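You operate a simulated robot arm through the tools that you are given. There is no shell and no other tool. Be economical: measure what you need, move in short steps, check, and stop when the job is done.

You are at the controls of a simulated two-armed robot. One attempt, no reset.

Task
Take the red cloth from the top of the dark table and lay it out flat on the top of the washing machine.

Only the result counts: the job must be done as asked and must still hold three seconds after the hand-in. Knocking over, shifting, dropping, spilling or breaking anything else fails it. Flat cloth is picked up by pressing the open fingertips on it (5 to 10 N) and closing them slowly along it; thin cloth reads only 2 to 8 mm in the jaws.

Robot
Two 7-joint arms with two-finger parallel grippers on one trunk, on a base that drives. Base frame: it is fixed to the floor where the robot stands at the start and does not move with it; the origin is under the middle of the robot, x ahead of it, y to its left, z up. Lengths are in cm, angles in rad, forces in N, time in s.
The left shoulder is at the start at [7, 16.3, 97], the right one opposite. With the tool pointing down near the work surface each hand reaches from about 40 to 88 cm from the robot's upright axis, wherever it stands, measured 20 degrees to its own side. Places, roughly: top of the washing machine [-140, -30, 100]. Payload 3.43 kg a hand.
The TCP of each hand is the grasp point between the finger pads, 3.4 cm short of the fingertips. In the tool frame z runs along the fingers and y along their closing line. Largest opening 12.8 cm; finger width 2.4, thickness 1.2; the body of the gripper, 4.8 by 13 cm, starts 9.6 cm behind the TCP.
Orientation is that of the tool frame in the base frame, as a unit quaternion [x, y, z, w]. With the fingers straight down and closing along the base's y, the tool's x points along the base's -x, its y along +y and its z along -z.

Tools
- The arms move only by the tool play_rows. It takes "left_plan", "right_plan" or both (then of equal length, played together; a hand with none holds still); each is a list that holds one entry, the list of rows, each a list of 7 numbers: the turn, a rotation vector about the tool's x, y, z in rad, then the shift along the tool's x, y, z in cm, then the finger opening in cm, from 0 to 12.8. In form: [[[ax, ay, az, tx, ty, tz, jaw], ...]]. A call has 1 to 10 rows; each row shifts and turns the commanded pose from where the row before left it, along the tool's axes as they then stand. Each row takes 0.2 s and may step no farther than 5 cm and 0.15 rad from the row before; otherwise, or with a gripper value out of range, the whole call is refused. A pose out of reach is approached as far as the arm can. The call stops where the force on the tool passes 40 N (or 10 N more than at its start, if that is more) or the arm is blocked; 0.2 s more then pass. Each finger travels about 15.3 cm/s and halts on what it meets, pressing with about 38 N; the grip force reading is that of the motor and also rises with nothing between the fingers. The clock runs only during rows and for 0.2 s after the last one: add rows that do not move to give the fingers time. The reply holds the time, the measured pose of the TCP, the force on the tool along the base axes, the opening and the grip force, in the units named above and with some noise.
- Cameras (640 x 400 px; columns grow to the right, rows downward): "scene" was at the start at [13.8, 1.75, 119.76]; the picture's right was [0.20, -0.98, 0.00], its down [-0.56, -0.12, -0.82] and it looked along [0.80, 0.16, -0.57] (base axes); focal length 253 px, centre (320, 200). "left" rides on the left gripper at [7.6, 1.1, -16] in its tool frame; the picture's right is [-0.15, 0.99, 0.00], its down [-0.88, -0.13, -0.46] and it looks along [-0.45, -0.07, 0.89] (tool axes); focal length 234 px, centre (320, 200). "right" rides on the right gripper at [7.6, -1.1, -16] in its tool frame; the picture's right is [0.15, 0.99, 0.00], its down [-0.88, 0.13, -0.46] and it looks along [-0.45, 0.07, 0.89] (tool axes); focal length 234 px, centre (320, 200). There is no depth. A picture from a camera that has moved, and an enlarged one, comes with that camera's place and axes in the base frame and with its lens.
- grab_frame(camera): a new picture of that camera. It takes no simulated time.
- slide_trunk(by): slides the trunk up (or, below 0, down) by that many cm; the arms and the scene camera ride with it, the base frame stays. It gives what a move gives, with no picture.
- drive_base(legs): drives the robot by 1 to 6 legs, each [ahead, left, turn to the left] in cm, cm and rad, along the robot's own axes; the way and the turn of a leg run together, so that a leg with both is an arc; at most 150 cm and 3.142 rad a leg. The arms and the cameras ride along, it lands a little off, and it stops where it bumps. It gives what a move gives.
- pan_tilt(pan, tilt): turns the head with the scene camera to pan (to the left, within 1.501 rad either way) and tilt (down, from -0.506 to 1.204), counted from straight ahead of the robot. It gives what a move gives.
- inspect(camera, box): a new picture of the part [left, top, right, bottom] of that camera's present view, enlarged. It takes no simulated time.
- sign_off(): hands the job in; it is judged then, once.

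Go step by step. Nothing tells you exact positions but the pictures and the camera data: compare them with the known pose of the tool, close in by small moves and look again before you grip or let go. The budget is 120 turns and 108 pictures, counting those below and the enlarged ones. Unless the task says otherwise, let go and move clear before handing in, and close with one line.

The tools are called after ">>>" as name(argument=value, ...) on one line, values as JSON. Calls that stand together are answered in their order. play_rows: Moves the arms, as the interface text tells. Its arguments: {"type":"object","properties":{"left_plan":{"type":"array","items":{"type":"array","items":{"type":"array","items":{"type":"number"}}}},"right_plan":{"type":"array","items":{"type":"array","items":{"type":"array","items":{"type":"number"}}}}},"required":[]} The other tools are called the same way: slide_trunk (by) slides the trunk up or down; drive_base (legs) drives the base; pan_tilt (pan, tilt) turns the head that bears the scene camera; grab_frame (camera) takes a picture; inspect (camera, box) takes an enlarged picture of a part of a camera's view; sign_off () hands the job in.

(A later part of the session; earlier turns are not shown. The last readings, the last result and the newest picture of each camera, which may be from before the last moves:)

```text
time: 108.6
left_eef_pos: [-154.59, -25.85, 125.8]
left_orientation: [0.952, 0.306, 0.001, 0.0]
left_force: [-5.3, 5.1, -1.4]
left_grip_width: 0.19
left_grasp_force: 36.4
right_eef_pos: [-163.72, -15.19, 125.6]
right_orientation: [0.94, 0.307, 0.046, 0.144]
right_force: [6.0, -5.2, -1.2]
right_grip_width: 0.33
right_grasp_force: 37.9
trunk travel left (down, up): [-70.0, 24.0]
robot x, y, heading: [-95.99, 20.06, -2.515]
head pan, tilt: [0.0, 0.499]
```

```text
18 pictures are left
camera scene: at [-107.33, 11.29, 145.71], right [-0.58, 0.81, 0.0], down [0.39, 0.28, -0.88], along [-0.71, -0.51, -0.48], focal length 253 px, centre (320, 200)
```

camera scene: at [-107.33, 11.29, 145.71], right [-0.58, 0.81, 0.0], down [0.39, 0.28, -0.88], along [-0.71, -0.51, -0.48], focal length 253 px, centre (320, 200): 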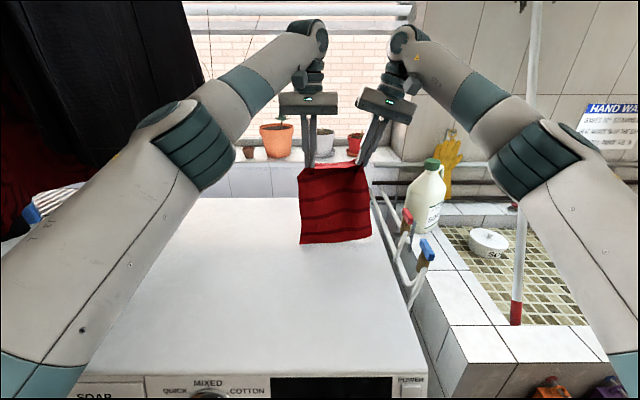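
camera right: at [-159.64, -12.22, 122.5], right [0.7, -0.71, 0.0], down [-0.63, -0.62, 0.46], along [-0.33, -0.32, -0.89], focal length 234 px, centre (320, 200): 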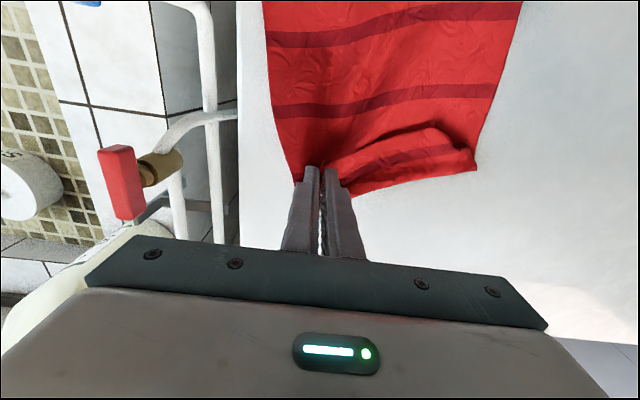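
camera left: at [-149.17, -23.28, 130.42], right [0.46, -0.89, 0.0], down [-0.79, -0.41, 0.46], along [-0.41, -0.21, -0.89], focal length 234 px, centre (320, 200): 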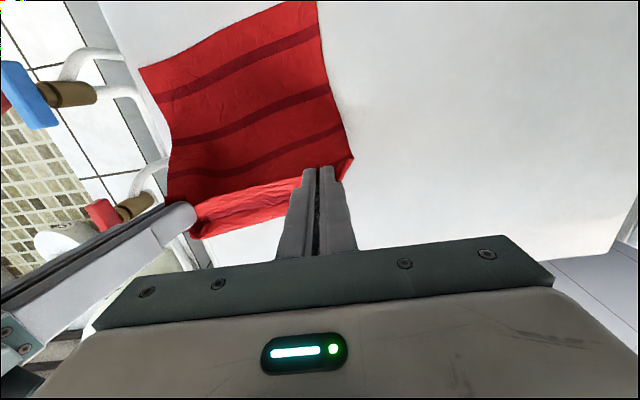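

The robot is upright again and the garments and mop look unchanged. I'll keep the arms extended so the elbows stay in, and lay the cloth by lowering the hands while backing the base in small steps.

>>> play_rows(left_plan=[[[0, 0, 0, 0, 0, 1.5, 0], [0, 0, 0, 0, 0, 1.5, 0]]], right_plan=[[[0, 0, 0, 0, -0.443, 1.43, 0], [0, 0, 0, 0, -0.443, 1.43, 0]]])

>>> drive_base(legs=[[-4, 0, 0]])

>>> play_rows(left_plan=[[[0, 0, 0, 0, 0, 1.5, 0], [0, 0, 0, 0, 0, 1.5, 0]]], right_plan=[[[0, 0, 0, 0, -0.443, 1.43, 0], [0, 0, 0, 0, -0.443, 1.43, 0]]])

>>> drive_base(legs=[[-4, 0, 0]])

>>> grab_frame(camera="scene")

```text
time: 109.2
left_eef_pos: [-154.53, -25.8, 122.79]
left_orientation: [0.952, 0.306, 0.001, -0.002]
left_force: [-6.3, 5.3, -0.4]
left_grip_width: 0.2
left_grasp_force: 36.5
right_eef_pos: [-163.53, -15.19, 122.68]
right_orientation: [0.94, 0.306, 0.046, 0.143]
right_force: [5.1, -6.0, 0.3]
right_grip_width: 0.37
right_grasp_force: 37.7
trunk travel left (down, up): [-70.0, 24.0]
robot x, y, heading: [-95.47, 19.74, -2.517]
head pan, tilt: [0.0, 0.499]
```

```text
time: 110.1
left_eef_pos: [-151.57, -23.64, 122.51]
left_orientation: [0.952, 0.306, 0.002, -0.002]
left_force: [-5.2, 4.3, -0.4]
left_grip_width: 0.18
left_grasp_force: 36.0
right_eef_pos: [-160.76, -13.13, 122.29]
right_orientation: [0.94, 0.306, 0.048, 0.143]
right_force: [5.1, -4.8, -1.3]
right_grip_width: 0.33
right_grasp_force: 38.5
trunk travel left (down, up): [-70.0, 24.0]
robot x, y, heading: [-92.58, 22.03, -2.517]
head pan, tilt: [0.0, 0.499]
```

```text
time: 110.7
left_eef_pos: [-151.39, -23.57, 119.71]
left_orientation: [0.952, 0.306, 0.002, -0.001]
left_force: [-4.5, 4.1, 0.0]
left_grip_width: 0.15
left_grasp_force: 36.0
right_eef_pos: [-160.39, -13.09, 119.61]
right_orientation: [0.94, 0.306, 0.047, 0.143]
right_force: [3.2, -3.1, 0.7]
right_grip_width: 0.35
right_grasp_force: 38.1
trunk travel left (down, up): [-70.0, 24.0]
robot x, y, heading: [-92.67, 21.91, -2.519]
head pan, tilt: [0.0, 0.499]
```

```text
time: 111.5
left_eef_pos: [-148.26, -21.51, 119.46]
left_orientation: [0.952, 0.306, 0.002, -0.001]
left_force: [-5.9, 4.9, -0.1]
left_grip_width: 0.17
left_grasp_force: 36.1
right_eef_pos: [-157.44, -10.92, 119.32]
right_orientation: [0.94, 0.305, 0.047, 0.144]
right_force: [3.2, -4.6, -0.7]
right_grip_width: 0.35
right_grasp_force: 38.5
trunk travel left (down, up): [-70.0, 24.0]
robot x, y, heading: [-89.32, 24.38, -2.515]
head pan, tilt: [0.0, 0.499]
```

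```text
17 pictures are left
camera scene: at [-101.26, 15.67, 145.68], right [-0.58, 0.81, 0.0], down [0.39, 0.28, -0.88], along [-0.71, -0.51, -0.48], focal length 253 px, centre (320, 200)
```

scene: 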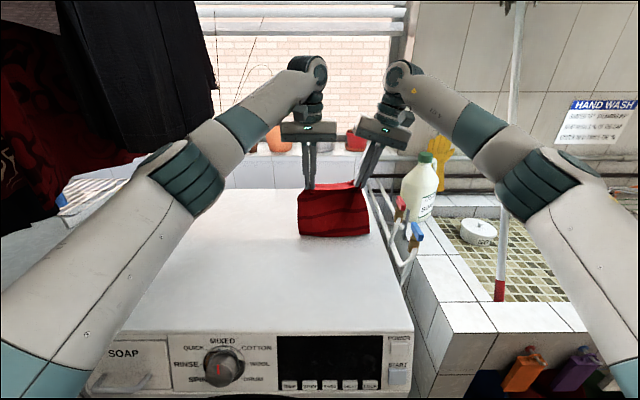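

>>> play_rows(left_plan=[[[0, 0, 0, 0, 0.5, 1.5, 0], [0, 0, 0, 0, 0.5, 1.5, 0]]], right_plan=[[[0, 0, 0, 0, 0.035, 1.58, 0], [0, 0, 0, 0, 0.035, 1.58, 0]]])

>>> drive_base(legs=[[-5, 0, 0]])

>>> play_rows(left_plan=[[[0, 0, 0, 0, 0.5, 1.5, 0], [0, 0, 0, 0, 0.5, 1.5, 0]]], right_plan=[[[0, 0, 0, 0, 0.035, 1.58, 0], [0, 0, 0, 0, 0.035, 1.58, 0]]])

>>> drive_base(legs=[[-5, 0, 0]])

>>> grab_frame(camera="scene")

>>> grab_frame(camera="left")

```text
time: 112.1
left_eef_pos: [-147.67, -22.19, 116.62]
left_orientation: [0.952, 0.305, 0.002, -0.002]
left_force: [-4.2, 4.0, 0.5]
left_grip_width: 0.21
left_grasp_force: 36.5
right_eef_pos: [-156.62, -11.78, 116.51]
right_orientation: [0.94, 0.306, 0.047, 0.143]
right_force: [2.9, -3.9, 0.3]
right_grip_width: 0.33
right_grasp_force: 37.4
trunk travel left (down, up): [-70.0, 24.0]
robot x, y, heading: [-89.51, 23.9, -2.514]
head pan, tilt: [0.0, 0.499]
```

```text
time: 113.1
left_eef_pos: [-143.71, -19.41, 116.51]
left_orientation: [0.952, 0.306, 0.002, -0.002]
left_force: [-5.8, 4.2, -1.7]
left_grip_width: 0.16
left_grasp_force: 37.0
right_eef_pos: [-152.87, -8.94, 116.37]
right_orientation: [0.94, 0.305, 0.047, 0.143]
right_force: [5.2, -4.5, 0.0]
right_grip_width: 0.35
right_grasp_force: 37.9
trunk travel left (down, up): [-70.0, 24.0]
robot x, y, heading: [-85.48, 27.27, -2.515]
head pan, tilt: [0.0, 0.499]
```

```text
time: 113.7
left_eef_pos: [-143.05, -20.04, 113.61]
left_orientation: [0.952, 0.306, 0.0, -0.001]
left_force: [-3.9, 4.6, -1.2]
left_grip_width: 0.19
left_grasp_force: 36.7
right_eef_pos: [-152.08, -9.56, 113.57]
right_orientation: [0.94, 0.306, 0.047, 0.145]
right_force: [3.7, -3.8, -0.8]
right_grip_width: 0.32
right_grasp_force: 38.3
trunk travel left (down, up): [-70.0, 24.0]
robot x, y, heading: [-85.46, 26.83, -2.518]
head pan, tilt: [0.0, 0.499]
```

```text
time: 114.6
left_eef_pos: [-139.34, -17.27, 113.57]
left_orientation: [0.952, 0.305, 0.002, -0.002]
left_force: [-4.8, 4.0, 0.1]
left_grip_width: 0.19
left_grasp_force: 36.5
right_eef_pos: [-148.32, -6.86, 113.15]
right_orientation: [0.94, 0.306, 0.049, 0.144]
right_force: [4.8, -5.3, -1.0]
right_grip_width: 0.34
right_grasp_force: 38.6
trunk travel left (down, up): [-70.0, 24.0]
robot x, y, heading: [-81.41, 29.88, -2.518]
head pan, tilt: [0.0, 0.499]
```

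```text
16 pictures are left
camera scene: at [-93.26, 21.45, 145.69], right [-0.58, 0.81, 0.0], down [0.39, 0.28, -0.88], along [-0.71, -0.51, -0.48], focal length 253 px, centre (320, 200)
```

scene: 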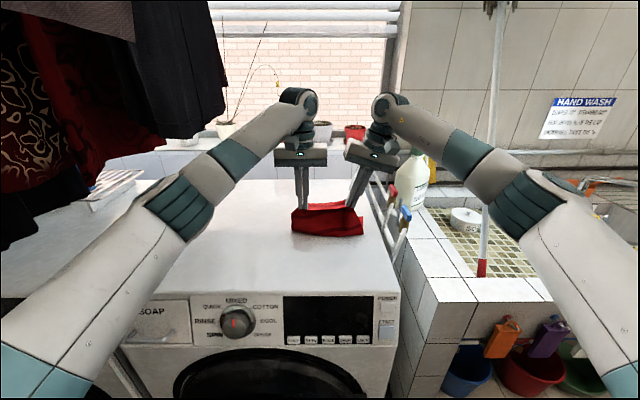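

```text
15 pictures are left
camera left: at [-132.62, -13.85, 129.46], right [0.46, -0.89, 0.0], down [-0.79, -0.41, 0.45], along [-0.4, -0.2, -0.89], focal length 234 px, centre (320, 200)
```

left: 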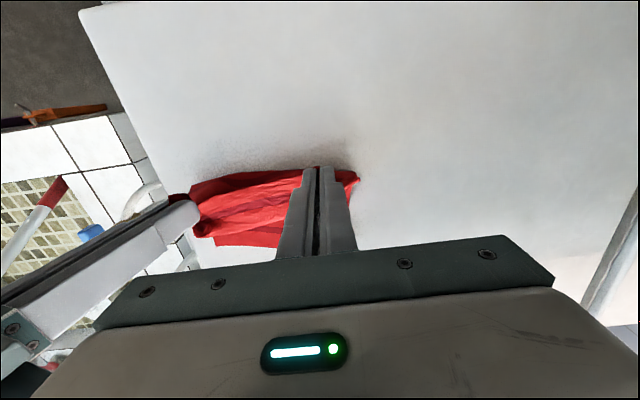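

The cloth now extends away from me beyond the hands, which are 18 cm past the front edge at 11 cm height. I'll keep lowering and backing.

>>> play_rows(left_plan=[[[0, 0, 0, 0, 0, 1.5, 0], [0, 0, 0, 0, 0, 1.5, 0], [0, 0, 0, 0, 0, 1, 0]]], right_plan=[[[0, 0, 0, 0, -0.443, 1.43, 0], [0, 0, 0, 0, -0.443, 1.43, 0], [0, 0, 0, 0, -0.295, 0.955, 0]]])

>>> drive_base(legs=[[-4, 0, 0]])

>>> play_rows(left_plan=[[[0, 0, 0, 0, 0, 1.5, 0], [0, 0, 0, 0, 0, 1.5, 0], [0, 0, 0, 0, 0, 1.5, 0]]], right_plan=[[[0, 0, 0, 0, -0.443, 1.43, 0], [0, 0, 0, 0, -0.443, 1.43, 0], [0, 0, 0, 0, -0.443, 1.43, 0]]])

>>> drive_base(legs=[[-3, 0, 0]])

>>> inspect(camera="scene", box=[240, 150, 440, 275])

>>> grab_frame(camera="left")

```text
time: 115.4
left_eef_pos: [-138.87, -16.96, 109.88]
left_orientation: [0.952, 0.306, -0.001, 0.0]
left_force: [-2.0, 3.5, 0.1]
left_grip_width: 0.16
left_grasp_force: 37.0
right_eef_pos: [-147.74, -6.59, 109.61]
right_orientation: [0.94, 0.306, 0.045, 0.142]
right_force: [3.2, -2.1, 0.6]
right_grip_width: 0.35
right_grasp_force: 38.1
trunk travel left (down, up): [-70.0, 24.0]
robot x, y, heading: [-80.99, 30.24, -2.517]
head pan, tilt: [0.0, 0.499]
```

```text
time: 116.3
left_eef_pos: [-136.13, -14.93, 109.3]
left_orientation: [0.952, 0.306, 0.002, -0.003]
left_force: [-3.9, 3.6, -0.8]
left_grip_width: 0.16
left_grasp_force: 36.8
right_eef_pos: [-145.16, -4.47, 109.21]
right_orientation: [0.941, 0.304, 0.047, 0.143]
right_force: [4.0, -3.7, -1.2]
right_grip_width: 0.34
right_grasp_force: 38.1
trunk travel left (down, up): [-70.0, 24.0]
robot x, y, heading: [-78.25, 32.14, -2.522]
head pan, tilt: [0.0, 0.499]
```

```text
time: 117.1
left_eef_pos: [-135.64, -14.77, 105.22]
left_orientation: [0.952, 0.307, 0.0, -0.001]
left_force: [-3.2, 3.4, 0.5]
left_grip_width: 0.16
left_grasp_force: 36.6
right_eef_pos: [-144.87, -4.35, 105.11]
right_orientation: [0.94, 0.305, 0.045, 0.144]
right_force: [3.2, -2.6, 0.8]
right_grip_width: 0.35
right_grasp_force: 38.2
trunk travel left (down, up): [-70.0, 24.0]
robot x, y, heading: [-78.01, 32.44, -2.518]
head pan, tilt: [0.0, 0.499]
```

```text
time: 117.9
left_eef_pos: [-133.55, -13.31, 104.79]
left_orientation: [0.952, 0.307, 0.003, -0.001]
left_force: [-4.5, 4.0, 0.4]
left_grip_width: 0.18
left_grasp_force: 36.4
right_eef_pos: [-142.81, -2.82, 104.55]
right_orientation: [0.94, 0.306, 0.048, 0.143]
right_force: [3.2, -3.8, 0.1]
right_grip_width: 0.33
right_grasp_force: 37.6
trunk travel left (down, up): [-70.0, 24.0]
robot x, y, heading: [-76.3, 34.18, -2.517]
head pan, tilt: [0.0, 0.499]
```

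```text
3.20 times, centred on (340, 212) of scene
camera zoom: at [-87.69, 25.45, 145.69], right [-0.58, 0.81, 0.0], down [0.39, 0.28, -0.88], along [-0.71, -0.51, -0.48], focal length 809 px, centre (256, 160)
```

zoom: 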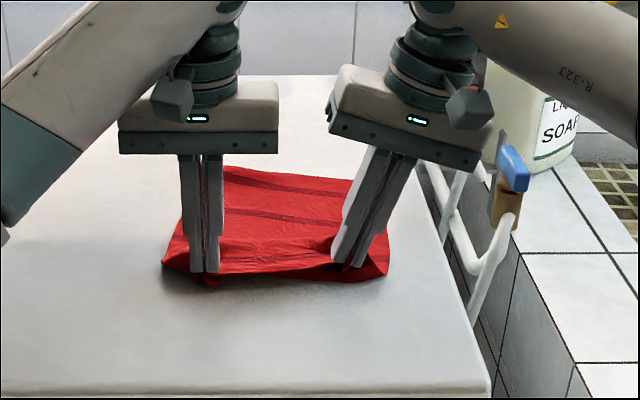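

```text
13 pictures are left
camera left: at [-126.99, -9.8, 120.87], right [0.46, -0.89, 0.0], down [-0.79, -0.41, 0.45], along [-0.4, -0.2, -0.89], focal length 234 px, centre (320, 200)
```

left: 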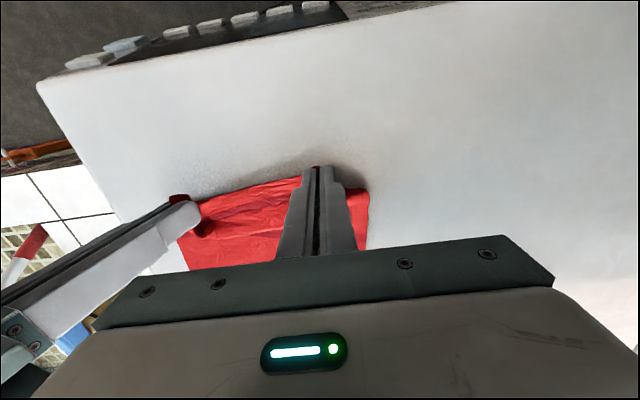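

>>> play_rows(left_plan=[[[0, 0, 0, 0, 0, 0.8, 0], [0, 0, 0, 0, 0, 0.7, 0]]], right_plan=[[[0, 0, 0, 0, -0.24, 0.76, 0], [0, 0, 0, 0, -0.15, 0.48, 0]]])

>>> drive_base(legs=[[-4, 0, 0]])

>>> inspect(camera="scene", box=[240, 150, 440, 275])

```text
time: 118.5
left_eef_pos: [-133.32, -13.05, 103.68]
left_orientation: [0.952, 0.305, 0.002, -0.002]
left_force: [-2.5, 2.3, -0.2]
left_grip_width: 0.16
left_grasp_force: 36.7
right_eef_pos: [-142.39, -2.74, 103.59]
right_orientation: [0.94, 0.305, 0.047, 0.143]
right_force: [3.1, -3.3, -0.5]
right_grip_width: 0.31
right_grasp_force: 38.0
trunk travel left (down, up): [-70.0, 24.0]
robot x, y, heading: [-75.91, 34.22, -2.519]
head pan, tilt: [0.0, 0.499]
```

```text
time: 119.4
left_eef_pos: [-130.45, -10.89, 103.41]
left_orientation: [0.952, 0.306, 0.003, -0.002]
left_force: [-4.0, 3.3, -1.4]
left_grip_width: 0.15
left_grasp_force: 36.3
right_eef_pos: [-139.43, -0.46, 103.34]
right_orientation: [0.94, 0.305, 0.049, 0.143]
right_force: [3.9, -3.2, 0.2]
right_grip_width: 0.34
right_grasp_force: 38.1
trunk travel left (down, up): [-70.0, 24.0]
robot x, y, heading: [-72.88, 36.39, -2.515]
head pan, tilt: [0.0, 0.499]
```

```text
3.20 times, centred on (340, 212) of scene
camera zoom: at [-84.46, 27.77, 145.7], right [-0.58, 0.81, 0.0], down [0.39, 0.28, -0.88], along [-0.71, -0.51, -0.48], focal length 809 px, centre (256, 160)
```

zoom: 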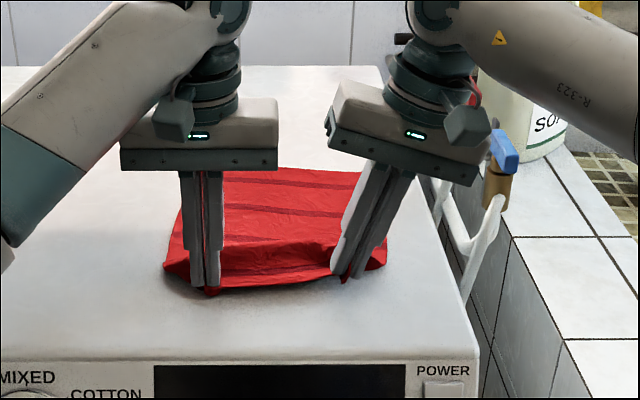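

>>> play_rows(left_plan=[[[0, 0, 0, 0, 0, 0.6, 0], [0, 0, 0, 0, 0, 0.4, 0], [0, 0, 0, 0, 0, 0, 0]]], right_plan=[[[0, 0, 0, 0, -0.18, 0.57, 0], [0, 0, 0, 0, -0.09, 0.29, 0], [0, 0, 0, 0, 0, 0, 0]]])

```text
time: 120.2
left_eef_pos: [-129.96, -10.69, 102.75]
left_orientation: [0.952, 0.307, 0.0, -0.002]
left_force: [-2.6, 3.1, 0.1]
left_grip_width: 0.17
left_grasp_force: 36.9
right_eef_pos: [-139.28, -0.33, 102.86]
right_orientation: [0.94, 0.306, 0.046, 0.144]
right_force: [4.2, -3.5, -0.4]
right_grip_width: 0.34
right_grasp_force: 37.7
trunk travel left (down, up): [-70.0, 24.0]
robot x, y, heading: [-72.47, 36.28, -2.515]
head pan, tilt: [0.0, 0.499]
```

>>> play_rows(left_plan=[[[0, 0, 0, 0, 0, 0.3, 0], [0, 0, 0, 0, 0, 0, 0.5], [0, 0, 0, 0, 0.2, -0.1, 1.0], [0, 0, 0, 0, 0.2, -0.1, 1.5], [0, 0, 0, 0, 0.2, -0.1, 2.0], [0, 0, 0, 0, 0, 0, 2.0], [0, 0, 0, 0, 0, -1, 2.0], [0, 0, 0, 0, 0, -2, 2.0], [0, 0, 0, 0, 0, -3, 2.0], [0, 0, 0, 0, 0, 0, 2.0]]], right_plan=[[[0, 0, 0, 0, -0.09, 0.29, 0], [0, 0, 0, 0, 0, 0, 0.5], [0, 0, 0, 0, -0.2, -0.15, 1.0], [0, 0, 0, 0, -0.2, -0.15, 1.5], [0, 0, 0, 0, -0.2, -0.15, 2.0], [0, 0, 0, 0, 0, 0, 2.0], [0, 0, 0, 0, 0.2, -1, 2.0], [0, 0, 0, 0, 0.3, -2, 2.0], [0, 0, 0, 0, 0.5, -3, 2.0], [0, 0, 0, 0, 0, 0, 2.0]]])

>>> inspect(camera="scene", box=[240, 150, 440, 275])

>>> inspect(camera="left", box=[100, 80, 420, 280])

```text
time: 122.4
left_eef_pos: [-129.81, -11.28, 108.72]
left_orientation: [0.952, 0.306, 0.003, -0.001]
left_force: [0.8, 0.1, 0.6]
left_grip_width: 2.0
left_grasp_force: 0.1
right_eef_pos: [-140.31, 0.86, 108.74]
right_orientation: [0.94, 0.305, 0.048, 0.144]
right_force: [0.4, 0.5, 0.4]
right_grip_width: 1.99
right_grasp_force: 0.0
trunk travel left (down, up): [-70.0, 24.0]
robot x, y, heading: [-72.98, 36.43, -2.515]
head pan, tilt: [0.0, 0.499]
```

```text
3.20 times, centred on (340, 212) of scene
camera zoom: at [-84.19, 27.95, 145.75], right [-0.58, 0.81, 0.0], down [0.39, 0.28, -0.88], along [-0.71, -0.51, -0.48], focal length 809 px, centre (256, 160)
```

zoom: 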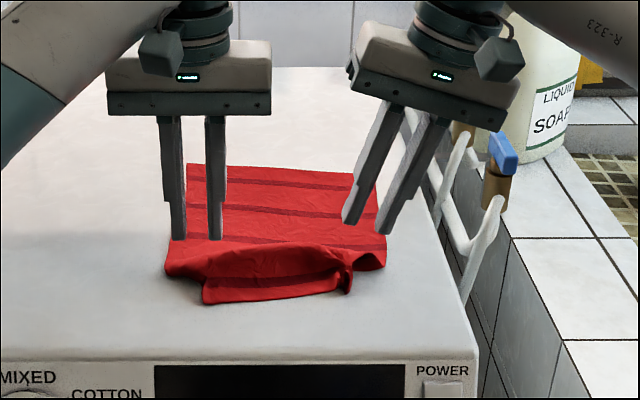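

```text
2.00 times, centred on (260, 180) of left
camera zoom: at [-123.18, -7.81, 124.58], right [0.46, -0.89, 0.0], down [-0.79, -0.41, 0.45], along [-0.4, -0.2, -0.89], focal length 468 px, centre (440, 240)
```

zoom: 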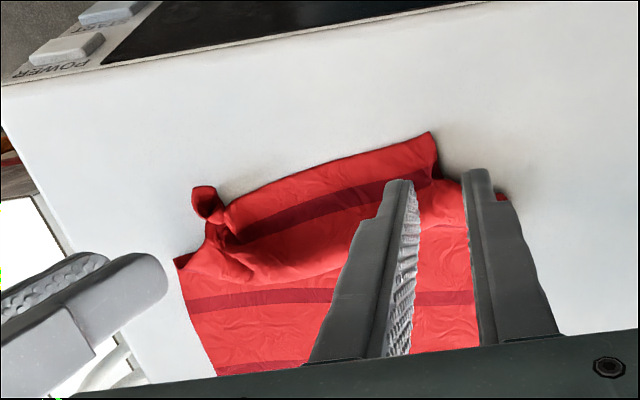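

The hem strip now lies toward me as intended, with only a pleat ridge where the pinches were. I'll press the closed fingertips lightly on both hem corners and draw them back and outward to flatten it.

>>> play_rows(left_plan=[[[0, 0, 0, 0, -0.75, 0, 0], [0, 0, 0, 0, -0.75, 0, 0], [0, 0, 0, 0, 0, 2, 0], [0, 0, 0, 0, 0, 2, 0], [0, 0, 0, 0, 0, 2, 0], [0, 0, 0, 0, 0, 0, 0]]], right_plan=[[[0, 0, 0, 0.9, 1.2, 0.37, 0], [0, 0, 0, 0, 1.2, 0.37, 0], [0, 0, 0, 0, -0.59, 1.91, 0], [0, 0, 0, 0, -0.59, 1.91, 0], [0, 0, 0, 0, -0.5, 1.7, 0], [0, 0, 0, 0, 0, 0, 0]]])

>>> inspect(camera="scene", box=[260, 180, 420, 280])

```text
time: 123.8
left_eef_pos: [-130.57, -10.04, 102.74]
left_orientation: [0.952, 0.306, 0.002, -0.001]
left_force: [-0.1, -0.3, 0.7]
left_grip_width: 0.01
left_grasp_force: 32.9
right_eef_pos: [-137.89, -0.64, 102.89]
right_orientation: [0.94, 0.305, 0.047, 0.143]
right_force: [0.5, -0.6, -0.3]
right_grip_width: 0.0
right_grasp_force: 33.4
trunk travel left (down, up): [-70.0, 24.0]
robot x, y, heading: [-72.78, 36.57, -2.517]
head pan, tilt: [0.0, 0.499]
```

```text
4.00 times, centred on (340, 230) of scene
camera zoom: at [-84.08, 28.04, 145.78], right [-0.58, 0.81, 0.0], down [0.39, 0.28, -0.88], along [-0.71, -0.51, -0.48], focal length 1011 px, centre (240, 80)
```

zoom: 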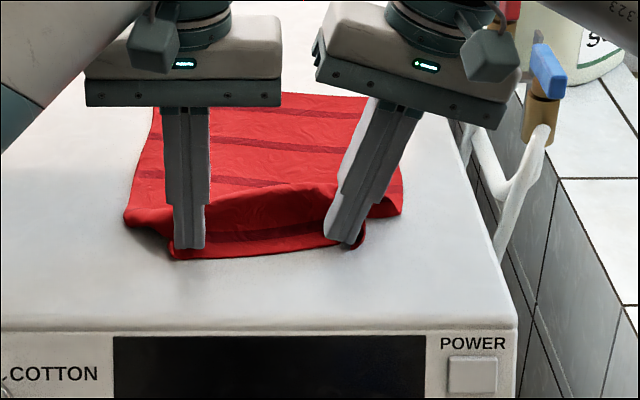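

>>> play_rows(left_plan=[[[0, 0, 0, 0, 0, 0.3, 0], [0, 0, 0, 0, 0, 0.25, 0], [0, 0, 0, 0, 0, 0, 0]]], right_plan=[[[0, 0, 0, 0, -0.09, 0.3, 0], [0, 0, 0, 0, -0.06, 0.2, 0], [0, 0, 0, 0, 0, 0, 0]]])

```text
time: 124.6
left_eef_pos: [-130.67, -9.97, 102.11]
left_orientation: [0.952, 0.307, 0.002, -0.001]
left_force: [-0.2, -0.3, 3.6]
left_grip_width: 0.0
left_grasp_force: 33.2
right_eef_pos: [-137.82, -0.57, 102.34]
right_orientation: [0.94, 0.305, 0.047, 0.144]
right_force: [-0.4, -0.4, 0.2]
right_grip_width: 0.0
right_grasp_force: 33.1
trunk travel left (down, up): [-70.0, 24.0]
robot x, y, heading: [-72.86, 36.56, -2.516]
head pan, tilt: [0.0, 0.499]
```

>>> play_rows(left_plan=[[[0, 0, 0, 0, 0, 0.05, 0], [0, 0, 0, 0, 0, 0.03, 0], [0, 0, 0, 0.4, 0.35, 0, 0], [0, 0, 0, 0.4, 0.35, 0, 0], [0, 0, 0, 0.4, 0.35, 0, 0], [0, 0, 0, 0.4, 0.35, 0, 0], [0, 0, 0, 0.4, 0.35, 0, 0], [0, 0, 0, 0, 0, 0, 0]]], right_plan=[[[0, 0, 0, 0, -0.06, 0.18, 0], [0, 0, 0, 0, -0.02, 0.08, 0], [0, 0, 0, 0.4, -0.34, -0.1, 0], [0, 0, 0, 0.4, -0.34, -0.1, 0], [0, 0, 0, 0.4, -0.34, -0.1, 0], [0, 0, 0, 0.4, -0.34, -0.1, 0], [0, 0, 0, 0.4, -0.34, -0.1, 0], [0, 0, 0, 0, 0, 0, 0]]])

>>> inspect(camera="scene", box=[260, 180, 420, 280])

```text
time: 126.4
left_eef_pos: [-128.05, -10.24, 102.03]
left_orientation: [0.952, 0.306, 0.0, -0.001]
left_force: [-2.0, 1.1, 10.9]
left_grip_width: 0.0
left_grasp_force: 33.1
right_eef_pos: [-137.35, 1.96, 102.02]
right_orientation: [0.94, 0.306, 0.047, 0.143]
right_force: [0.6, -0.6, 0.6]
right_grip_width: 0.0
right_grasp_force: 32.5
trunk travel left (down, up): [-70.0, 24.0]
robot x, y, heading: [-72.93, 36.2, -2.516]
head pan, tilt: [0.0, 0.499]
```

```text
4.00 times, centred on (340, 230) of scene
camera zoom: at [-84.03, 28.12, 145.79], right [-0.58, 0.81, 0.0], down [0.39, 0.28, -0.88], along [-0.71, -0.51, -0.48], focal length 1011 px, centre (240, 80)
```

zoom: 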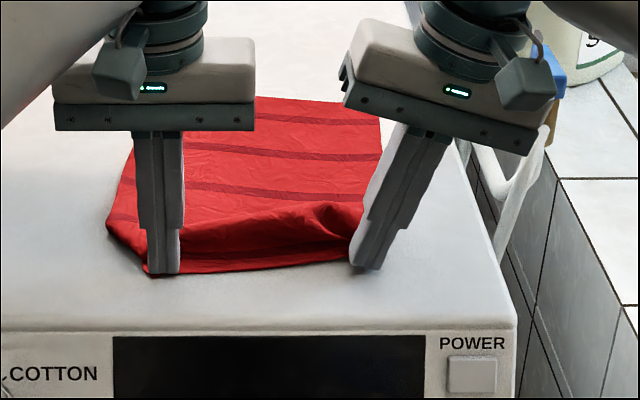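

The left side drew out well, but the right tip slipped off its corner. I'll re-place the right tip further in, while the left hand anchors the cloth.

>>> play_rows(right_plan=[[[0, 0, 0, 0, 0.3, -1.0, 0], [0, 0, 0, -0.6, 1.2, 0.37, 0], [0, 0, 0, -0.3, 1.0, 0.3, 0], [0, 0, 0, 0, -0.15, 0.5, 0], [0, 0, 0, 0, -0.09, 0.3, 0], [0, 0, 0, 0, 0, 0, 0]]])

>>> inspect(camera="scene", box=[260, 180, 420, 280])

```text
time: 127.8
left_eef_pos: [-127.91, -10.28, 102.07]
left_orientation: [0.952, 0.307, 0.0, -0.001]
left_force: [-1.5, 0.2, 11.7]
left_grip_width: 0.0
left_grasp_force: 33.5
right_eef_pos: [-136.68, -0.35, 102.38]
right_orientation: [0.94, 0.305, 0.047, 0.144]
right_force: [0.1, 0.2, 0.2]
right_grip_width: 0.0
right_grasp_force: 32.8
trunk travel left (down, up): [-70.0, 24.0]
robot x, y, heading: [-72.58, 36.32, -2.522]
head pan, tilt: [0.0, 0.499]
```

```text
4.00 times, centred on (340, 230) of scene
camera zoom: at [-84.02, 28.12, 145.79], right [-0.58, 0.81, 0.0], down [0.39, 0.28, -0.88], along [-0.71, -0.51, -0.48], focal length 1011 px, centre (240, 80)
```

zoom: 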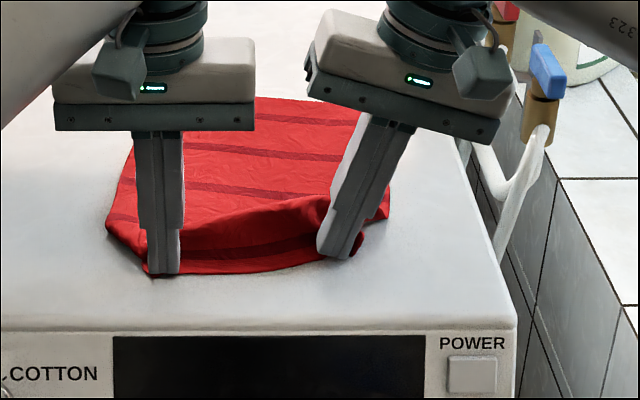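

>>> play_rows(right_plan=[[[0, 0, 0, 0, -0.08, 0.25, 0], [0, 0, 0, 0, -0.05, 0.15, 0], [0, 0, 0, 0, 0, 0, 0]]])

```text
time: 128.6
left_eef_pos: [-127.85, -10.13, 102.04]
left_orientation: [0.952, 0.307, 0.0, -0.001]
left_force: [-1.5, -0.4, 9.2]
left_grip_width: 0.03
left_grasp_force: 32.8
right_eef_pos: [-136.58, -0.24, 102.11]
right_orientation: [0.94, 0.306, 0.046, 0.145]
right_force: [-0.4, 0.8, 6.9]
right_grip_width: 0.0
right_grasp_force: 33.4
trunk travel left (down, up): [-70.0, 24.0]
robot x, y, heading: [-72.76, 36.29, -2.518]
head pan, tilt: [0.0, 0.499]
```

>>> play_rows(right_plan=[[[0, 0, 0, 0.35, -0.39, -0.09, 0], [0, 0, 0, 0.35, -0.39, -0.09, 0], [0, 0, 0, 0.35, -0.39, -0.09, 0], [0, 0, 0, 0.35, -0.39, -0.09, 0], [0, 0, 0, 0.35, -0.39, -0.09, 0], [0, 0, 0, 0.2, -0.39, -0.09, 0], [0, 0, 0, 0, 0, 0, 0]]])

>>> play_rows(left_plan=[[[0, 0, 0, 0, 0, -2, 0], [0, 0, 0, 0, 1, -3, 0], [0, 0, 0, -3, 3, -3, 0], [0, 0, 0, 0, 0, 0, 0]]], right_plan=[[[0, 0, 0, 0, 0.5, -2, 0], [0, 0, 0, 0, 0.9, -3, 0], [0, 0, 0, -3, 0, -3, 0], [0, 0, 0, 0, 0, 0, 0]]])

>>> inspect(camera="scene", box=[240, 170, 420, 282])

```text
time: 130.2
left_eef_pos: [-127.74, -10.25, 102.07]
left_orientation: [0.952, 0.306, 0.0, -0.001]
left_force: [0.0, 0.9, 1.7]
left_grip_width: 0.0
left_grasp_force: 33.3
right_eef_pos: [-136.41, 2.79, 102.08]
right_orientation: [0.94, 0.305, 0.044, 0.145]
right_force: [1.1, -5.2, 21.7]
right_grip_width: 0.0
right_grasp_force: 33.3
trunk travel left (down, up): [-70.0, 24.0]
robot x, y, heading: [-73.14, 36.09, -2.517]
head pan, tilt: [0.0, 0.499]
```

```text
refused: row 3 steps farther than a row can; nothing moved
```

```text
3.56 times, centred on (330, 226) of scene
camera zoom: at [-83.81, 28.09, 145.81], right [-0.58, 0.81, 0.0], down [0.39, 0.28, -0.88], along [-0.71, -0.51, -0.48], focal length 899 px, centre (284, 108)
```

zoom: 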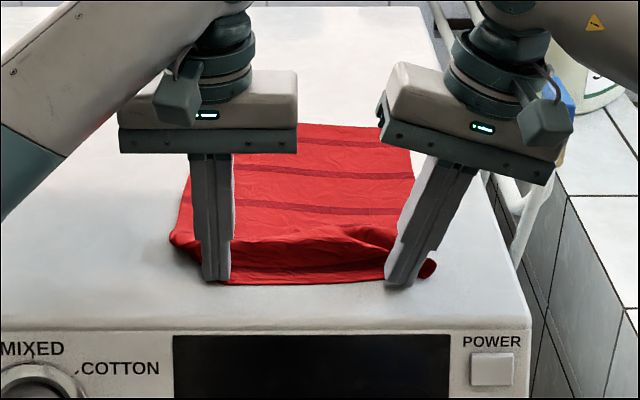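

>>> play_rows(left_plan=[[[0, 0, 0, 0, 0, -1, 0], [0, 0, 0, 0, 0, -3, 0], [0, 0, 0, 0, 3, -3, 0], [0, 0, 0, 0, 3, 0, 0], [0, 0, 0, 0, 0, 0, 0]]], right_plan=[[[0, 0, 0, 0, 0.3, -1, 0], [0, 0, 0, 0, 0.9, -3, 0], [0, 0, 0, -1, 0.9, -3, 0], [0, 0, 0, -3, 0, 0, 0], [0, 0, 0, -3, 0, 0, 0]]])

>>> inspect(camera="scene", box=[250, 180, 410, 280])

```text
time: 131.4
left_eef_pos: [-124.53, -15.3, 109.09]
left_orientation: [0.952, 0.306, 0.002, -0.002]
left_force: [0.6, 0.7, -0.7]
left_grip_width: 0.01
left_grasp_force: 32.9
right_eef_pos: [-142.23, -1.4, 108.96]
right_orientation: [0.94, 0.305, 0.047, 0.142]
right_force: [0.1, 0.1, 0.1]
right_grip_width: 0.0
right_grasp_force: 33.9
trunk travel left (down, up): [-70.0, 24.0]
robot x, y, heading: [-73.04, 36.17, -2.516]
head pan, tilt: [0.0, 0.499]
```

```text
4.00 times, centred on (330, 230) of scene
camera zoom: at [-84.11, 27.97, 145.76], right [-0.58, 0.81, 0.0], down [0.39, 0.28, -0.88], along [-0.71, -0.51, -0.48], focal length 1011 px, centre (280, 80)
```

zoom: 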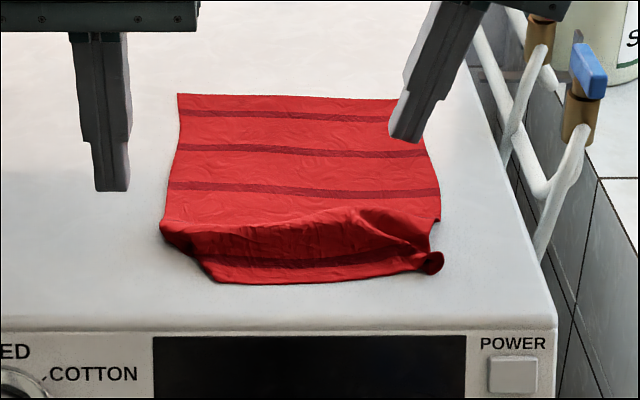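

Nearly flat: a low ridge near the hem and a curled right corner remain. I'll press on the body just beyond the ridge with both hands and push it away from me to take up the slack.

>>> play_rows(left_plan=[[[0, 0, 0, -3, -2.4, 0, 0], [0, 0, 0, -3, -2.4, 0, 0], [0, 0, 0, -2.9, -2.4, 0, 0], [0, 0, 0, 0, 0, 2, 0], [0, 0, 0, 0, 0, 2, 0], [0, 0, 0, 0, 0, 2, 0], [0, 0, 0, 0, 0, 0.7, 0], [0, 0, 0, 0, 0, 0, 0]]], right_plan=[[[0, 0, 0, -2, 0.64, 0.2, 0], [0, 0, 0, 0, 0, 0, 0], [0, 0, 0, 0, 0, 0, 0], [0, 0, 0, 0, -0.59, 1.91, 0], [0, 0, 0, 0, -0.59, 1.91, 0], [0, 0, 0, 0, -0.59, 1.91, 0], [0, 0, 0, 0, -0.2, 0.67, 0], [0, 0, 0, 0, 0, 0, 0]]])

>>> play_rows(left_plan=[[[0, 0, 0, 0, 0, 0.2, 0], [0, 0, 0, 0, 0, 0.1, 0], [0, 0, 0, 0, 0, 0, 0]]], right_plan=[[[0, 0, 0, 0, -0.06, 0.2, 0], [0, 0, 0, 0, -0.03, 0.1, 0], [0, 0, 0, 0, 0, 0, 0]]])

```text
time: 133.2
left_eef_pos: [-135.4, -14.52, 102.14]
left_orientation: [0.952, 0.307, 0.001, -0.001]
left_force: [-0.1, 0.1, 0.2]
left_grip_width: 0.01
left_grasp_force: 32.6
left hand out of reach, approached as far as the arm can: row 3
right_eef_pos: [-143.46, -3.2, 102.34]
right_orientation: [0.94, 0.306, 0.047, 0.144]
right_force: [0.0, 1.3, 0.3]
right_grip_width: 0.02
right_grasp_force: 33.1
trunk travel left (down, up): [-70.0, 24.0]
robot x, y, heading: [-72.55, 36.23, -2.512]
head pan, tilt: [0.0, 0.499]
```

```text
time: 134.0
left_eef_pos: [-135.28, -14.43, 101.94]
left_orientation: [0.952, 0.307, 0.0, -0.001]
left_force: [-1.3, 0.0, 3.2]
left_grip_width: 0.0
left_grasp_force: 33.1
right_eef_pos: [-143.36, -2.98, 102.19]
right_orientation: [0.94, 0.305, 0.047, 0.144]
right_force: [-0.2, 0.6, 1.1]
right_grip_width: 0.0
right_grasp_force: 33.0
trunk travel left (down, up): [-70.0, 24.0]
robot x, y, heading: [-72.9, 36.52, -2.519]
head pan, tilt: [0.0, 0.499]
```

>>> play_rows(left_plan=[[[0, 0, 0, 0, 0, 0.05, 0], [0, 0, 0, 0, 0, 0, 0]]], right_plan=[[[0, 0, 0, 0, -0.04, 0.13, 0], [0, 0, 0, 0, 0, 0, 0]]])

>>> drive_base(legs=[[3, 0, 0]])

>>> inspect(camera="scene", box=[250, 180, 410, 280])

```text
time: 134.6
left_eef_pos: [-135.16, -14.37, 101.97]
left_orientation: [0.952, 0.307, 0.001, -0.002]
left_force: [-1.1, -0.3, 6.3]
left_grip_width: 0.0
left_grasp_force: 32.9
right_eef_pos: [-143.29, -3.12, 101.99]
right_orientation: [0.94, 0.306, 0.046, 0.143]
right_force: [-1.6, -0.1, 7.4]
right_grip_width: 0.0
right_grasp_force: 33.1
trunk travel left (down, up): [-70.0, 24.0]
robot x, y, heading: [-72.75, 36.29, -2.512]
head pan, tilt: [0.0, 0.499]
```

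```text
time: 135.4
left_eef_pos: [-137.66, -16.27, 101.95]
left_orientation: [0.952, 0.307, 0.001, -0.001]
left_force: [1.8, 0.4, 8.1]
left_grip_width: 0.0
left_grasp_force: 33.7
right_eef_pos: [-145.76, -4.86, 101.99]
right_orientation: [0.94, 0.306, 0.047, 0.144]
right_force: [1.6, 1.5, 11.5]
right_grip_width: 0.0
right_grasp_force: 33.5
trunk travel left (down, up): [-70.0, 24.0]
robot x, y, heading: [-75.31, 34.55, -2.522]
head pan, tilt: [0.0, 0.499]
```

```text
4.00 times, centred on (330, 230) of scene
camera zoom: at [-86.38, 26.37, 145.79], right [-0.58, 0.81, 0.0], down [0.39, 0.28, -0.88], along [-0.71, -0.51, -0.48], focal length 1011 px, centre (280, 80)
```

zoom: 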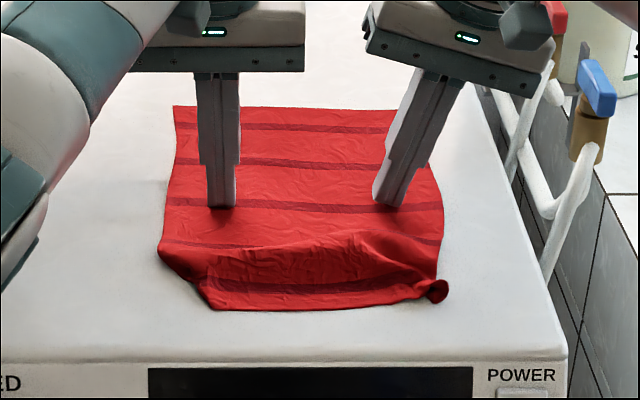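

>>> drive_base(legs=[[3.5, 0, 0]])

>>> inspect(camera="scene", box=[250, 180, 410, 280])

```text
time: 136.3
left_eef_pos: [-140.48, -18.23, 101.95]
left_orientation: [0.952, 0.307, 0.001, -0.001]
left_force: [1.6, 1.3, 8.2]
left_grip_width: 0.0
left_grasp_force: 32.8
right_eef_pos: [-148.47, -6.79, 102.11]
right_orientation: [0.94, 0.305, 0.047, 0.143]
right_force: [0.6, 1.2, 9.0]
right_grip_width: 0.01
right_grasp_force: 33.3
trunk travel left (down, up): [-70.0, 24.0]
robot x, y, heading: [-78.26, 32.56, -2.514]
head pan, tilt: [0.0, 0.499]
```

```text
4.00 times, centred on (330, 230) of scene
camera zoom: at [-89.26, 24.3, 145.78], right [-0.58, 0.81, 0.0], down [0.39, 0.28, -0.88], along [-0.71, -0.51, -0.48], focal length 1011 px, centre (280, 80)
```

zoom: 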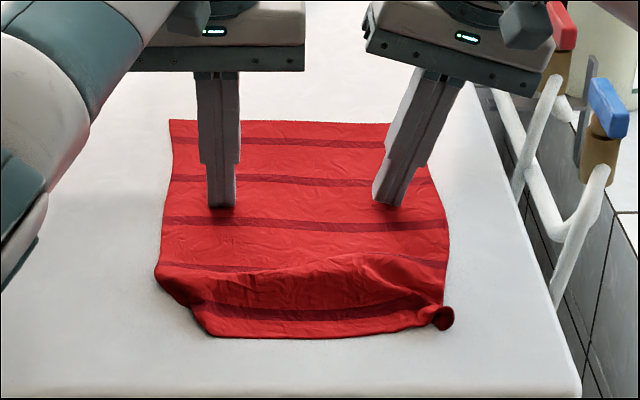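

The ridge comes from the hem being bunched narrower than the body, so it needs drawing outward at both hem corners. I'll lift, back the base, and place the tips on the hem corners again.

>>> play_rows(left_plan=[[[0, 0, 0, 0, 0, -1, 0], [0, 0, 0, 0, 0, -3, 0], [0, 0, 0, 0, 0, 0, 0]]], right_plan=[[[0, 0, 0, 0, 0.3, -1, 0], [0, 0, 0, 0, 0.9, -2.9, 0], [0, 0, 0, 0, 0, 0, 0]]])

>>> drive_base(legs=[[-14.5, 0, 0]])

```text
time: 137.1
left_eef_pos: [-140.66, -18.35, 105.71]
left_orientation: [0.952, 0.305, 0.002, -0.002]
left_force: [-0.4, 0.3, -1.0]
left_grip_width: 0.0
left_grasp_force: 32.8
right_eef_pos: [-148.84, -6.9, 105.96]
right_orientation: [0.94, 0.305, 0.048, 0.144]
right_force: [0.0, 0.0, -0.2]
right_grip_width: 0.0
right_grasp_force: 32.7
trunk travel left (down, up): [-70.0, 24.0]
robot x, y, heading: [-78.37, 32.42, -2.518]
head pan, tilt: [0.0, 0.499]
```

```text
time: 138.4
left_eef_pos: [-128.73, -9.74, 105.73]
left_orientation: [0.952, 0.307, 0.002, -0.002]
left_force: [-0.2, -0.1, -0.6]
left_grip_width: 0.0
left_grasp_force: 33.3
right_eef_pos: [-136.87, 1.68, 106.0]
right_orientation: [0.94, 0.306, 0.047, 0.144]
right_force: [-0.1, 0.3, 0.1]
right_grip_width: 0.0
right_grasp_force: 33.0
trunk travel left (down, up): [-70.0, 24.0]
robot x, y, heading: [-66.02, 41.1, -2.514]
head pan, tilt: [0.0, 0.499]
```

>>> play_rows(left_plan=[[[0, 0, 0, 0, -1.2, 0, 0], [0, 0, 0, 0, 0, 1.7, 0], [0, 0, 0, 0, 0, 1.5, 0], [0, 0, 0, 0, 0, 0.35, 0], [0, 0, 0, 0, 0, 0, 0]]], right_plan=[[[0, 0, 0, -0.5, 0, 0, 0], [0, 0, 0, 0, -0.53, 1.72, 0], [0, 0, 0, 0, -0.47, 1.53, 0], [0, 0, 0, 0, -0.1, 0.33, 0], [0, 0, 0, 0, 0, 0, 0]]])

```text
time: 139.6
left_eef_pos: [-129.22, -8.88, 102.26]
left_orientation: [0.952, 0.305, 0.001, 0.0]
left_force: [-0.4, -0.6, -0.4]
left_grip_width: 0.0
left_grasp_force: 33.0
right_eef_pos: [-137.26, 1.3, 102.22]
right_orientation: [0.94, 0.306, 0.047, 0.143]
right_force: [0.7, -0.2, -0.6]
right_grip_width: 0.0
right_grasp_force: 32.7
trunk travel left (down, up): [-70.0, 24.0]
robot x, y, heading: [-66.25, 40.84, -2.513]
head pan, tilt: [0.0, 0.499]
```

>>> play_rows(left_plan=[[[0, 0, 0, 0, 0, 0.15, 0], [0, 0, 0, 0, 0, 0.12, 0], [0, 0, 0, 0, 0, 0, 0]]], right_plan=[[[0, 0, 0, 0, -0.04, 0.14, 0], [0, 0, 0, 0, -0.03, 0.09, 0], [0, 0, 0, 0, 0, 0, 0]]])

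```text
time: 140.4
left_eef_pos: [-129.24, -8.82, 102.08]
left_orientation: [0.952, 0.306, 0.002, -0.002]
left_force: [-1.3, -1.0, 1.8]
left_grip_width: 0.01
left_grasp_force: 33.2
right_eef_pos: [-137.16, 1.26, 102.1]
right_orientation: [0.94, 0.306, 0.047, 0.144]
right_force: [-0.8, -1.3, 1.2]
right_grip_width: 0.03
right_grasp_force: 32.5
trunk travel left (down, up): [-70.0, 24.0]
robot x, y, heading: [-66.23, 41.1, -2.514]
head pan, tilt: [0.0, 0.499]
```

>>> play_rows(left_plan=[[[0, 0, 0, 0, 0, 0.09, 0], [0, 0, 0, 0.15, 0.4, 0, 0], [0, 0, 0, 0.15, 0.4, 0, 0], [0, 0, 0, 0.15, 0.4, 0, 0], [0, 0, 0, 0.15, 0.4, 0, 0], [0, 0, 0, 0.15, 0.4, 0, 0], [0, 0, 0, 0.15, 0.4, 0, 0], [0, 0, 0, 0.1, 0.4, 0, 0], [0, 0, 0, 0, 0, 0, 0]]], right_plan=[[[0, 0, 0, 0, -0.03, 0.1, 0], [0, 0, 0, 0.15, -0.2, -0.05, 0], [0, 0, 0, 0.15, -0.2, -0.05, 0], [0, 0, 0, 0.15, -0.2, -0.05, 0], [0, 0, 0, 0.15, -0.2, -0.05, 0], [0, 0, 0, 0.15, -0.2, -0.05, 0], [0, 0, 0, 0.15, -0.2, -0.05, 0], [0, 0, 0, 0.1, -0.2, -0.05, 0], [0, 0, 0, 0, 0, 0, 0]]])

>>> play_rows(left_plan=[[[0, 0, 0, 0, 0, -1, 0], [0, 0, 0, 0, 0, -3, 0], [0, 0, 0, 0, 3, -3, 0], [0, 0, 0, 0, 3, 0, 0], [0, 0, 0, 0, 0, 0, 0]]], right_plan=[[[0, 0, 0, 0, 0.3, -1, 0], [0, 0, 0, 0, 0.9, -3, 0], [0, 0, 0, -1, 0.9, -3, 0], [0, 0, 0, -3, -1, 0, 0], [0, 0, 0, -3, -1, 0, 0]]])

>>> inspect(camera="scene", box=[250, 160, 410, 260])

```text
time: 142.4
left_eef_pos: [-126.59, -10.34, 102.14]
left_orientation: [0.952, 0.306, 0.001, -0.002]
left_force: [-4.7, 4.1, 9.4]
left_grip_width: 0.01
left_grasp_force: 33.5
right_eef_pos: [-136.85, 3.08, 102.12]
right_orientation: [0.94, 0.306, 0.046, 0.145]
right_force: [4.3, -8.1, 10.1]
right_grip_width: 0.0
right_grasp_force: 32.7
trunk travel left (down, up): [-70.0, 24.0]
robot x, y, heading: [-66.01, 40.98, -2.518]
head pan, tilt: [0.0, 0.499]
```

```text
time: 143.6
left_eef_pos: [-123.47, -15.03, 108.88]
left_orientation: [0.952, 0.306, 0.002, 0.0]
left_force: [0.3, 0.7, -0.3]
left_grip_width: 0.0
left_grasp_force: 33.1
right_eef_pos: [-140.66, 2.63, 108.85]
right_orientation: [0.94, 0.306, 0.046, 0.144]
right_force: [-0.4, 1.0, -0.5]
right_grip_width: 0.0
right_grasp_force: 33.2
right hand out of reach, approached as far as the arm can: row 4, 5
trunk travel left (down, up): [-70.0, 24.0]
robot x, y, heading: [-66.23, 41.13, -2.518]
head pan, tilt: [0.0, 0.499]
```

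```text
4.00 times, centred on (330, 210) of scene
camera zoom: at [-77.65, 33.16, 145.78], right [-0.58, 0.81, 0.0], down [0.39, 0.28, -0.88], along [-0.71, -0.51, -0.48], focal length 1011 px, centre (280, 160)
```

zoom: 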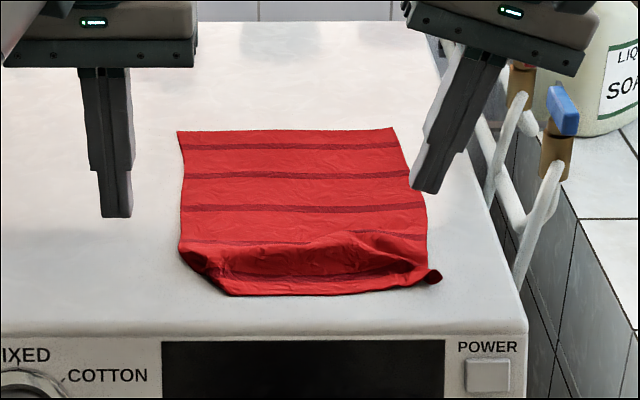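

The right corner is good now; the left hem corner and the ridge need one more draw back toward me. I'll place both tips on the hem again.

>>> play_rows(left_plan=[[[0, 0, 0, 0.33, -3.4, 0, 0], [0, 0, 0, 0, -3.4, 0, 0], [0, 0, 0, 0, -3.35, 0, 0], [0, 0, 0, 0, 0, 2, 0], [0, 0, 0, 0, 0, 2, 0], [0, 0, 0, 0, 0, 1.5, 0], [0, 0, 0, 0, 0, 0, 0]]], right_plan=[[[0, 0, 0, 1.8, 0.9, 0.27, 0], [0, 0, 0, 1.75, 0.87, 0.28, 0], [0, 0, 0, 0, 0, 0, 0], [0, 0, 0, 0, -0.59, 1.91, 0], [0, 0, 0, 0, -0.59, 1.91, 0], [0, 0, 0, 0, -0.44, 1.43, 0], [0, 0, 0, 0, 0, 0, 0]]])

```text
time: 145.2
left_eef_pos: [-128.9, -6.9, 103.39]
left_orientation: [0.952, 0.307, 0.002, -0.001]
left_force: [-0.4, -1.0, 0.9]
left_grip_width: 0.0
left_grasp_force: 33.3
right_eef_pos: [-136.29, 2.85, 103.37]
right_orientation: [0.94, 0.306, 0.047, 0.144]
right_force: [-0.1, -0.4, -0.7]
right_grip_width: 0.0
right_grasp_force: 32.8
trunk travel left (down, up): [-70.0, 24.0]
robot x, y, heading: [-66.08, 41.12, -2.516]
head pan, tilt: [0.0, 0.499]
```

>>> play_rows(left_plan=[[[0, 0, 0, 0, 0, 0.9, 0], [0, 0, 0, 0, 0, 0.35, 0], [0, 0, 0, 0, 0, 0.1, 0], [0, 0, 0, 0, 0, 0, 0]]], right_plan=[[[0, 0, 0, 0, -0.26, 0.86, 0], [0, 0, 0, 0, -0.1, 0.33, 0], [0, 0, 0, 0, -0.03, 0.09, 0], [0, 0, 0, 0, 0, 0, 0]]])

```text
time: 146.2
left_eef_pos: [-128.96, -6.83, 102.23]
left_orientation: [0.952, 0.306, 0.001, -0.002]
left_force: [-1.1, 0.2, 0.5]
left_grip_width: 0.0
left_grasp_force: 33.1
right_eef_pos: [-136.48, 2.84, 102.06]
right_orientation: [0.94, 0.305, 0.047, 0.144]
right_force: [-0.4, -0.6, 4.3]
right_grip_width: 0.03
right_grasp_force: 32.8
trunk travel left (down, up): [-70.0, 24.0]
robot x, y, heading: [-66.39, 40.88, -2.511]
head pan, tilt: [0.0, 0.499]
```

>>> play_rows(left_plan=[[[0, 0, 0, 0, 0, 0.2, 0], [0, 0, 0, 0, 0, 0.07, 0], [0, 0, 0, 0.28, 0.3, 0, 0], [0, 0, 0, 0.28, 0.3, 0, 0], [0, 0, 0, 0.28, 0.3, 0, 0], [0, 0, 0, 0.28, 0.3, 0, 0], [0, 0, 0, 0.28, 0.3, 0, 0], [0, 0, 0, 0.28, 0.3, 0, 0], [0, 0, 0, 0, 0, 0, 0]]], right_plan=[[[0, 0, 0, 0, -0.01, 0.03, 0], [0, 0, 0, 0, -0.01, 0.03, 0], [0, 0, 0, 0.28, -0.1, -0.03, 0], [0, 0, 0, 0.28, -0.1, -0.03, 0], [0, 0, 0, 0.28, -0.1, -0.03, 0], [0, 0, 0, 0.28, -0.1, -0.03, 0], [0, 0, 0, 0.28, -0.1, -0.03, 0], [0, 0, 0, 0.28, -0.1, -0.03, 0], [0, 0, 0, 0, 0, 0, 0]]])

>>> play_rows(left_plan=[[[0, 0, 0, 0, 0, -1, 0], [0, 0, 0, 0, 0, -3, 0], [0, 0, 0, 0, 3, -3, 0], [0, 0, 0, 0, 3, 0, 0], [0, 0, 0, 0, 0, 0, 0]]], right_plan=[[[0, 0, 0, 0, 0.3, -1, 0], [0, 0, 0, 0, 0.9, -3, 0], [0, 0, 0, 0, 0.9, -3, 0], [0, 0, 0, 0, -2, -1, 0], [0, 0, 0, 0, -2, -1, 0]]])

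>>> inspect(camera="scene", box=[250, 160, 410, 260])

```text
time: 148.2
left_eef_pos: [-126.41, -7.41, 101.97]
left_orientation: [0.952, 0.306, 0.001, 0.0]
left_force: [-3.9, 0.7, 14.9]
left_grip_width: 0.0
left_grasp_force: 33.1
right_eef_pos: [-135.43, 4.54, 102.14]
right_orientation: [0.94, 0.306, 0.046, 0.144]
right_force: [1.9, -2.0, 3.5]
right_grip_width: 0.01
right_grasp_force: 32.8
trunk travel left (down, up): [-70.0, 24.0]
robot x, y, heading: [-66.05, 41.41, -2.514]
head pan, tilt: [0.0, 0.499]
```

```text
time: 149.4
left_eef_pos: [-123.1, -12.15, 108.76]
left_orientation: [0.952, 0.307, 0.001, -0.001]
left_force: [0.1, 0.9, 0.6]
left_grip_width: 0.0
left_grasp_force: 33.7
right_eef_pos: [-138.1, 8.14, 109.99]
right_orientation: [0.94, 0.306, 0.047, 0.145]
right_force: [0.6, 0.7, 0.9]
right_grip_width: 0.01
right_grasp_force: 33.1
trunk travel left (down, up): [-70.0, 24.0]
robot x, y, heading: [-66.26, 41.37, -2.515]
head pan, tilt: [0.0, 0.499]
```

```text
4.00 times, centred on (330, 210) of scene
camera zoom: at [-77.55, 33.0, 145.78], right [-0.59, 0.81, 0.0], down [0.39, 0.28, -0.88], along [-0.71, -0.51, -0.48], focal length 1011 px, centre (280, 160)
```

zoom: 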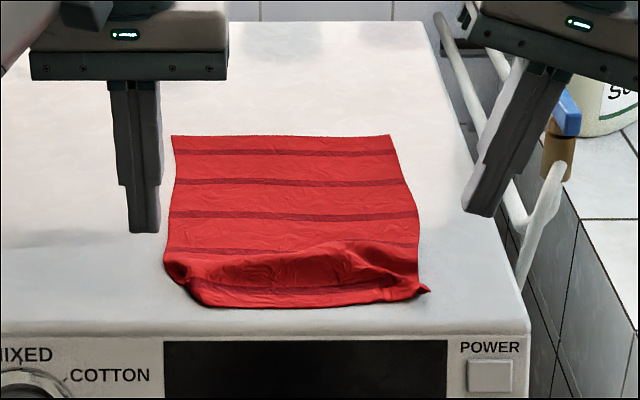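

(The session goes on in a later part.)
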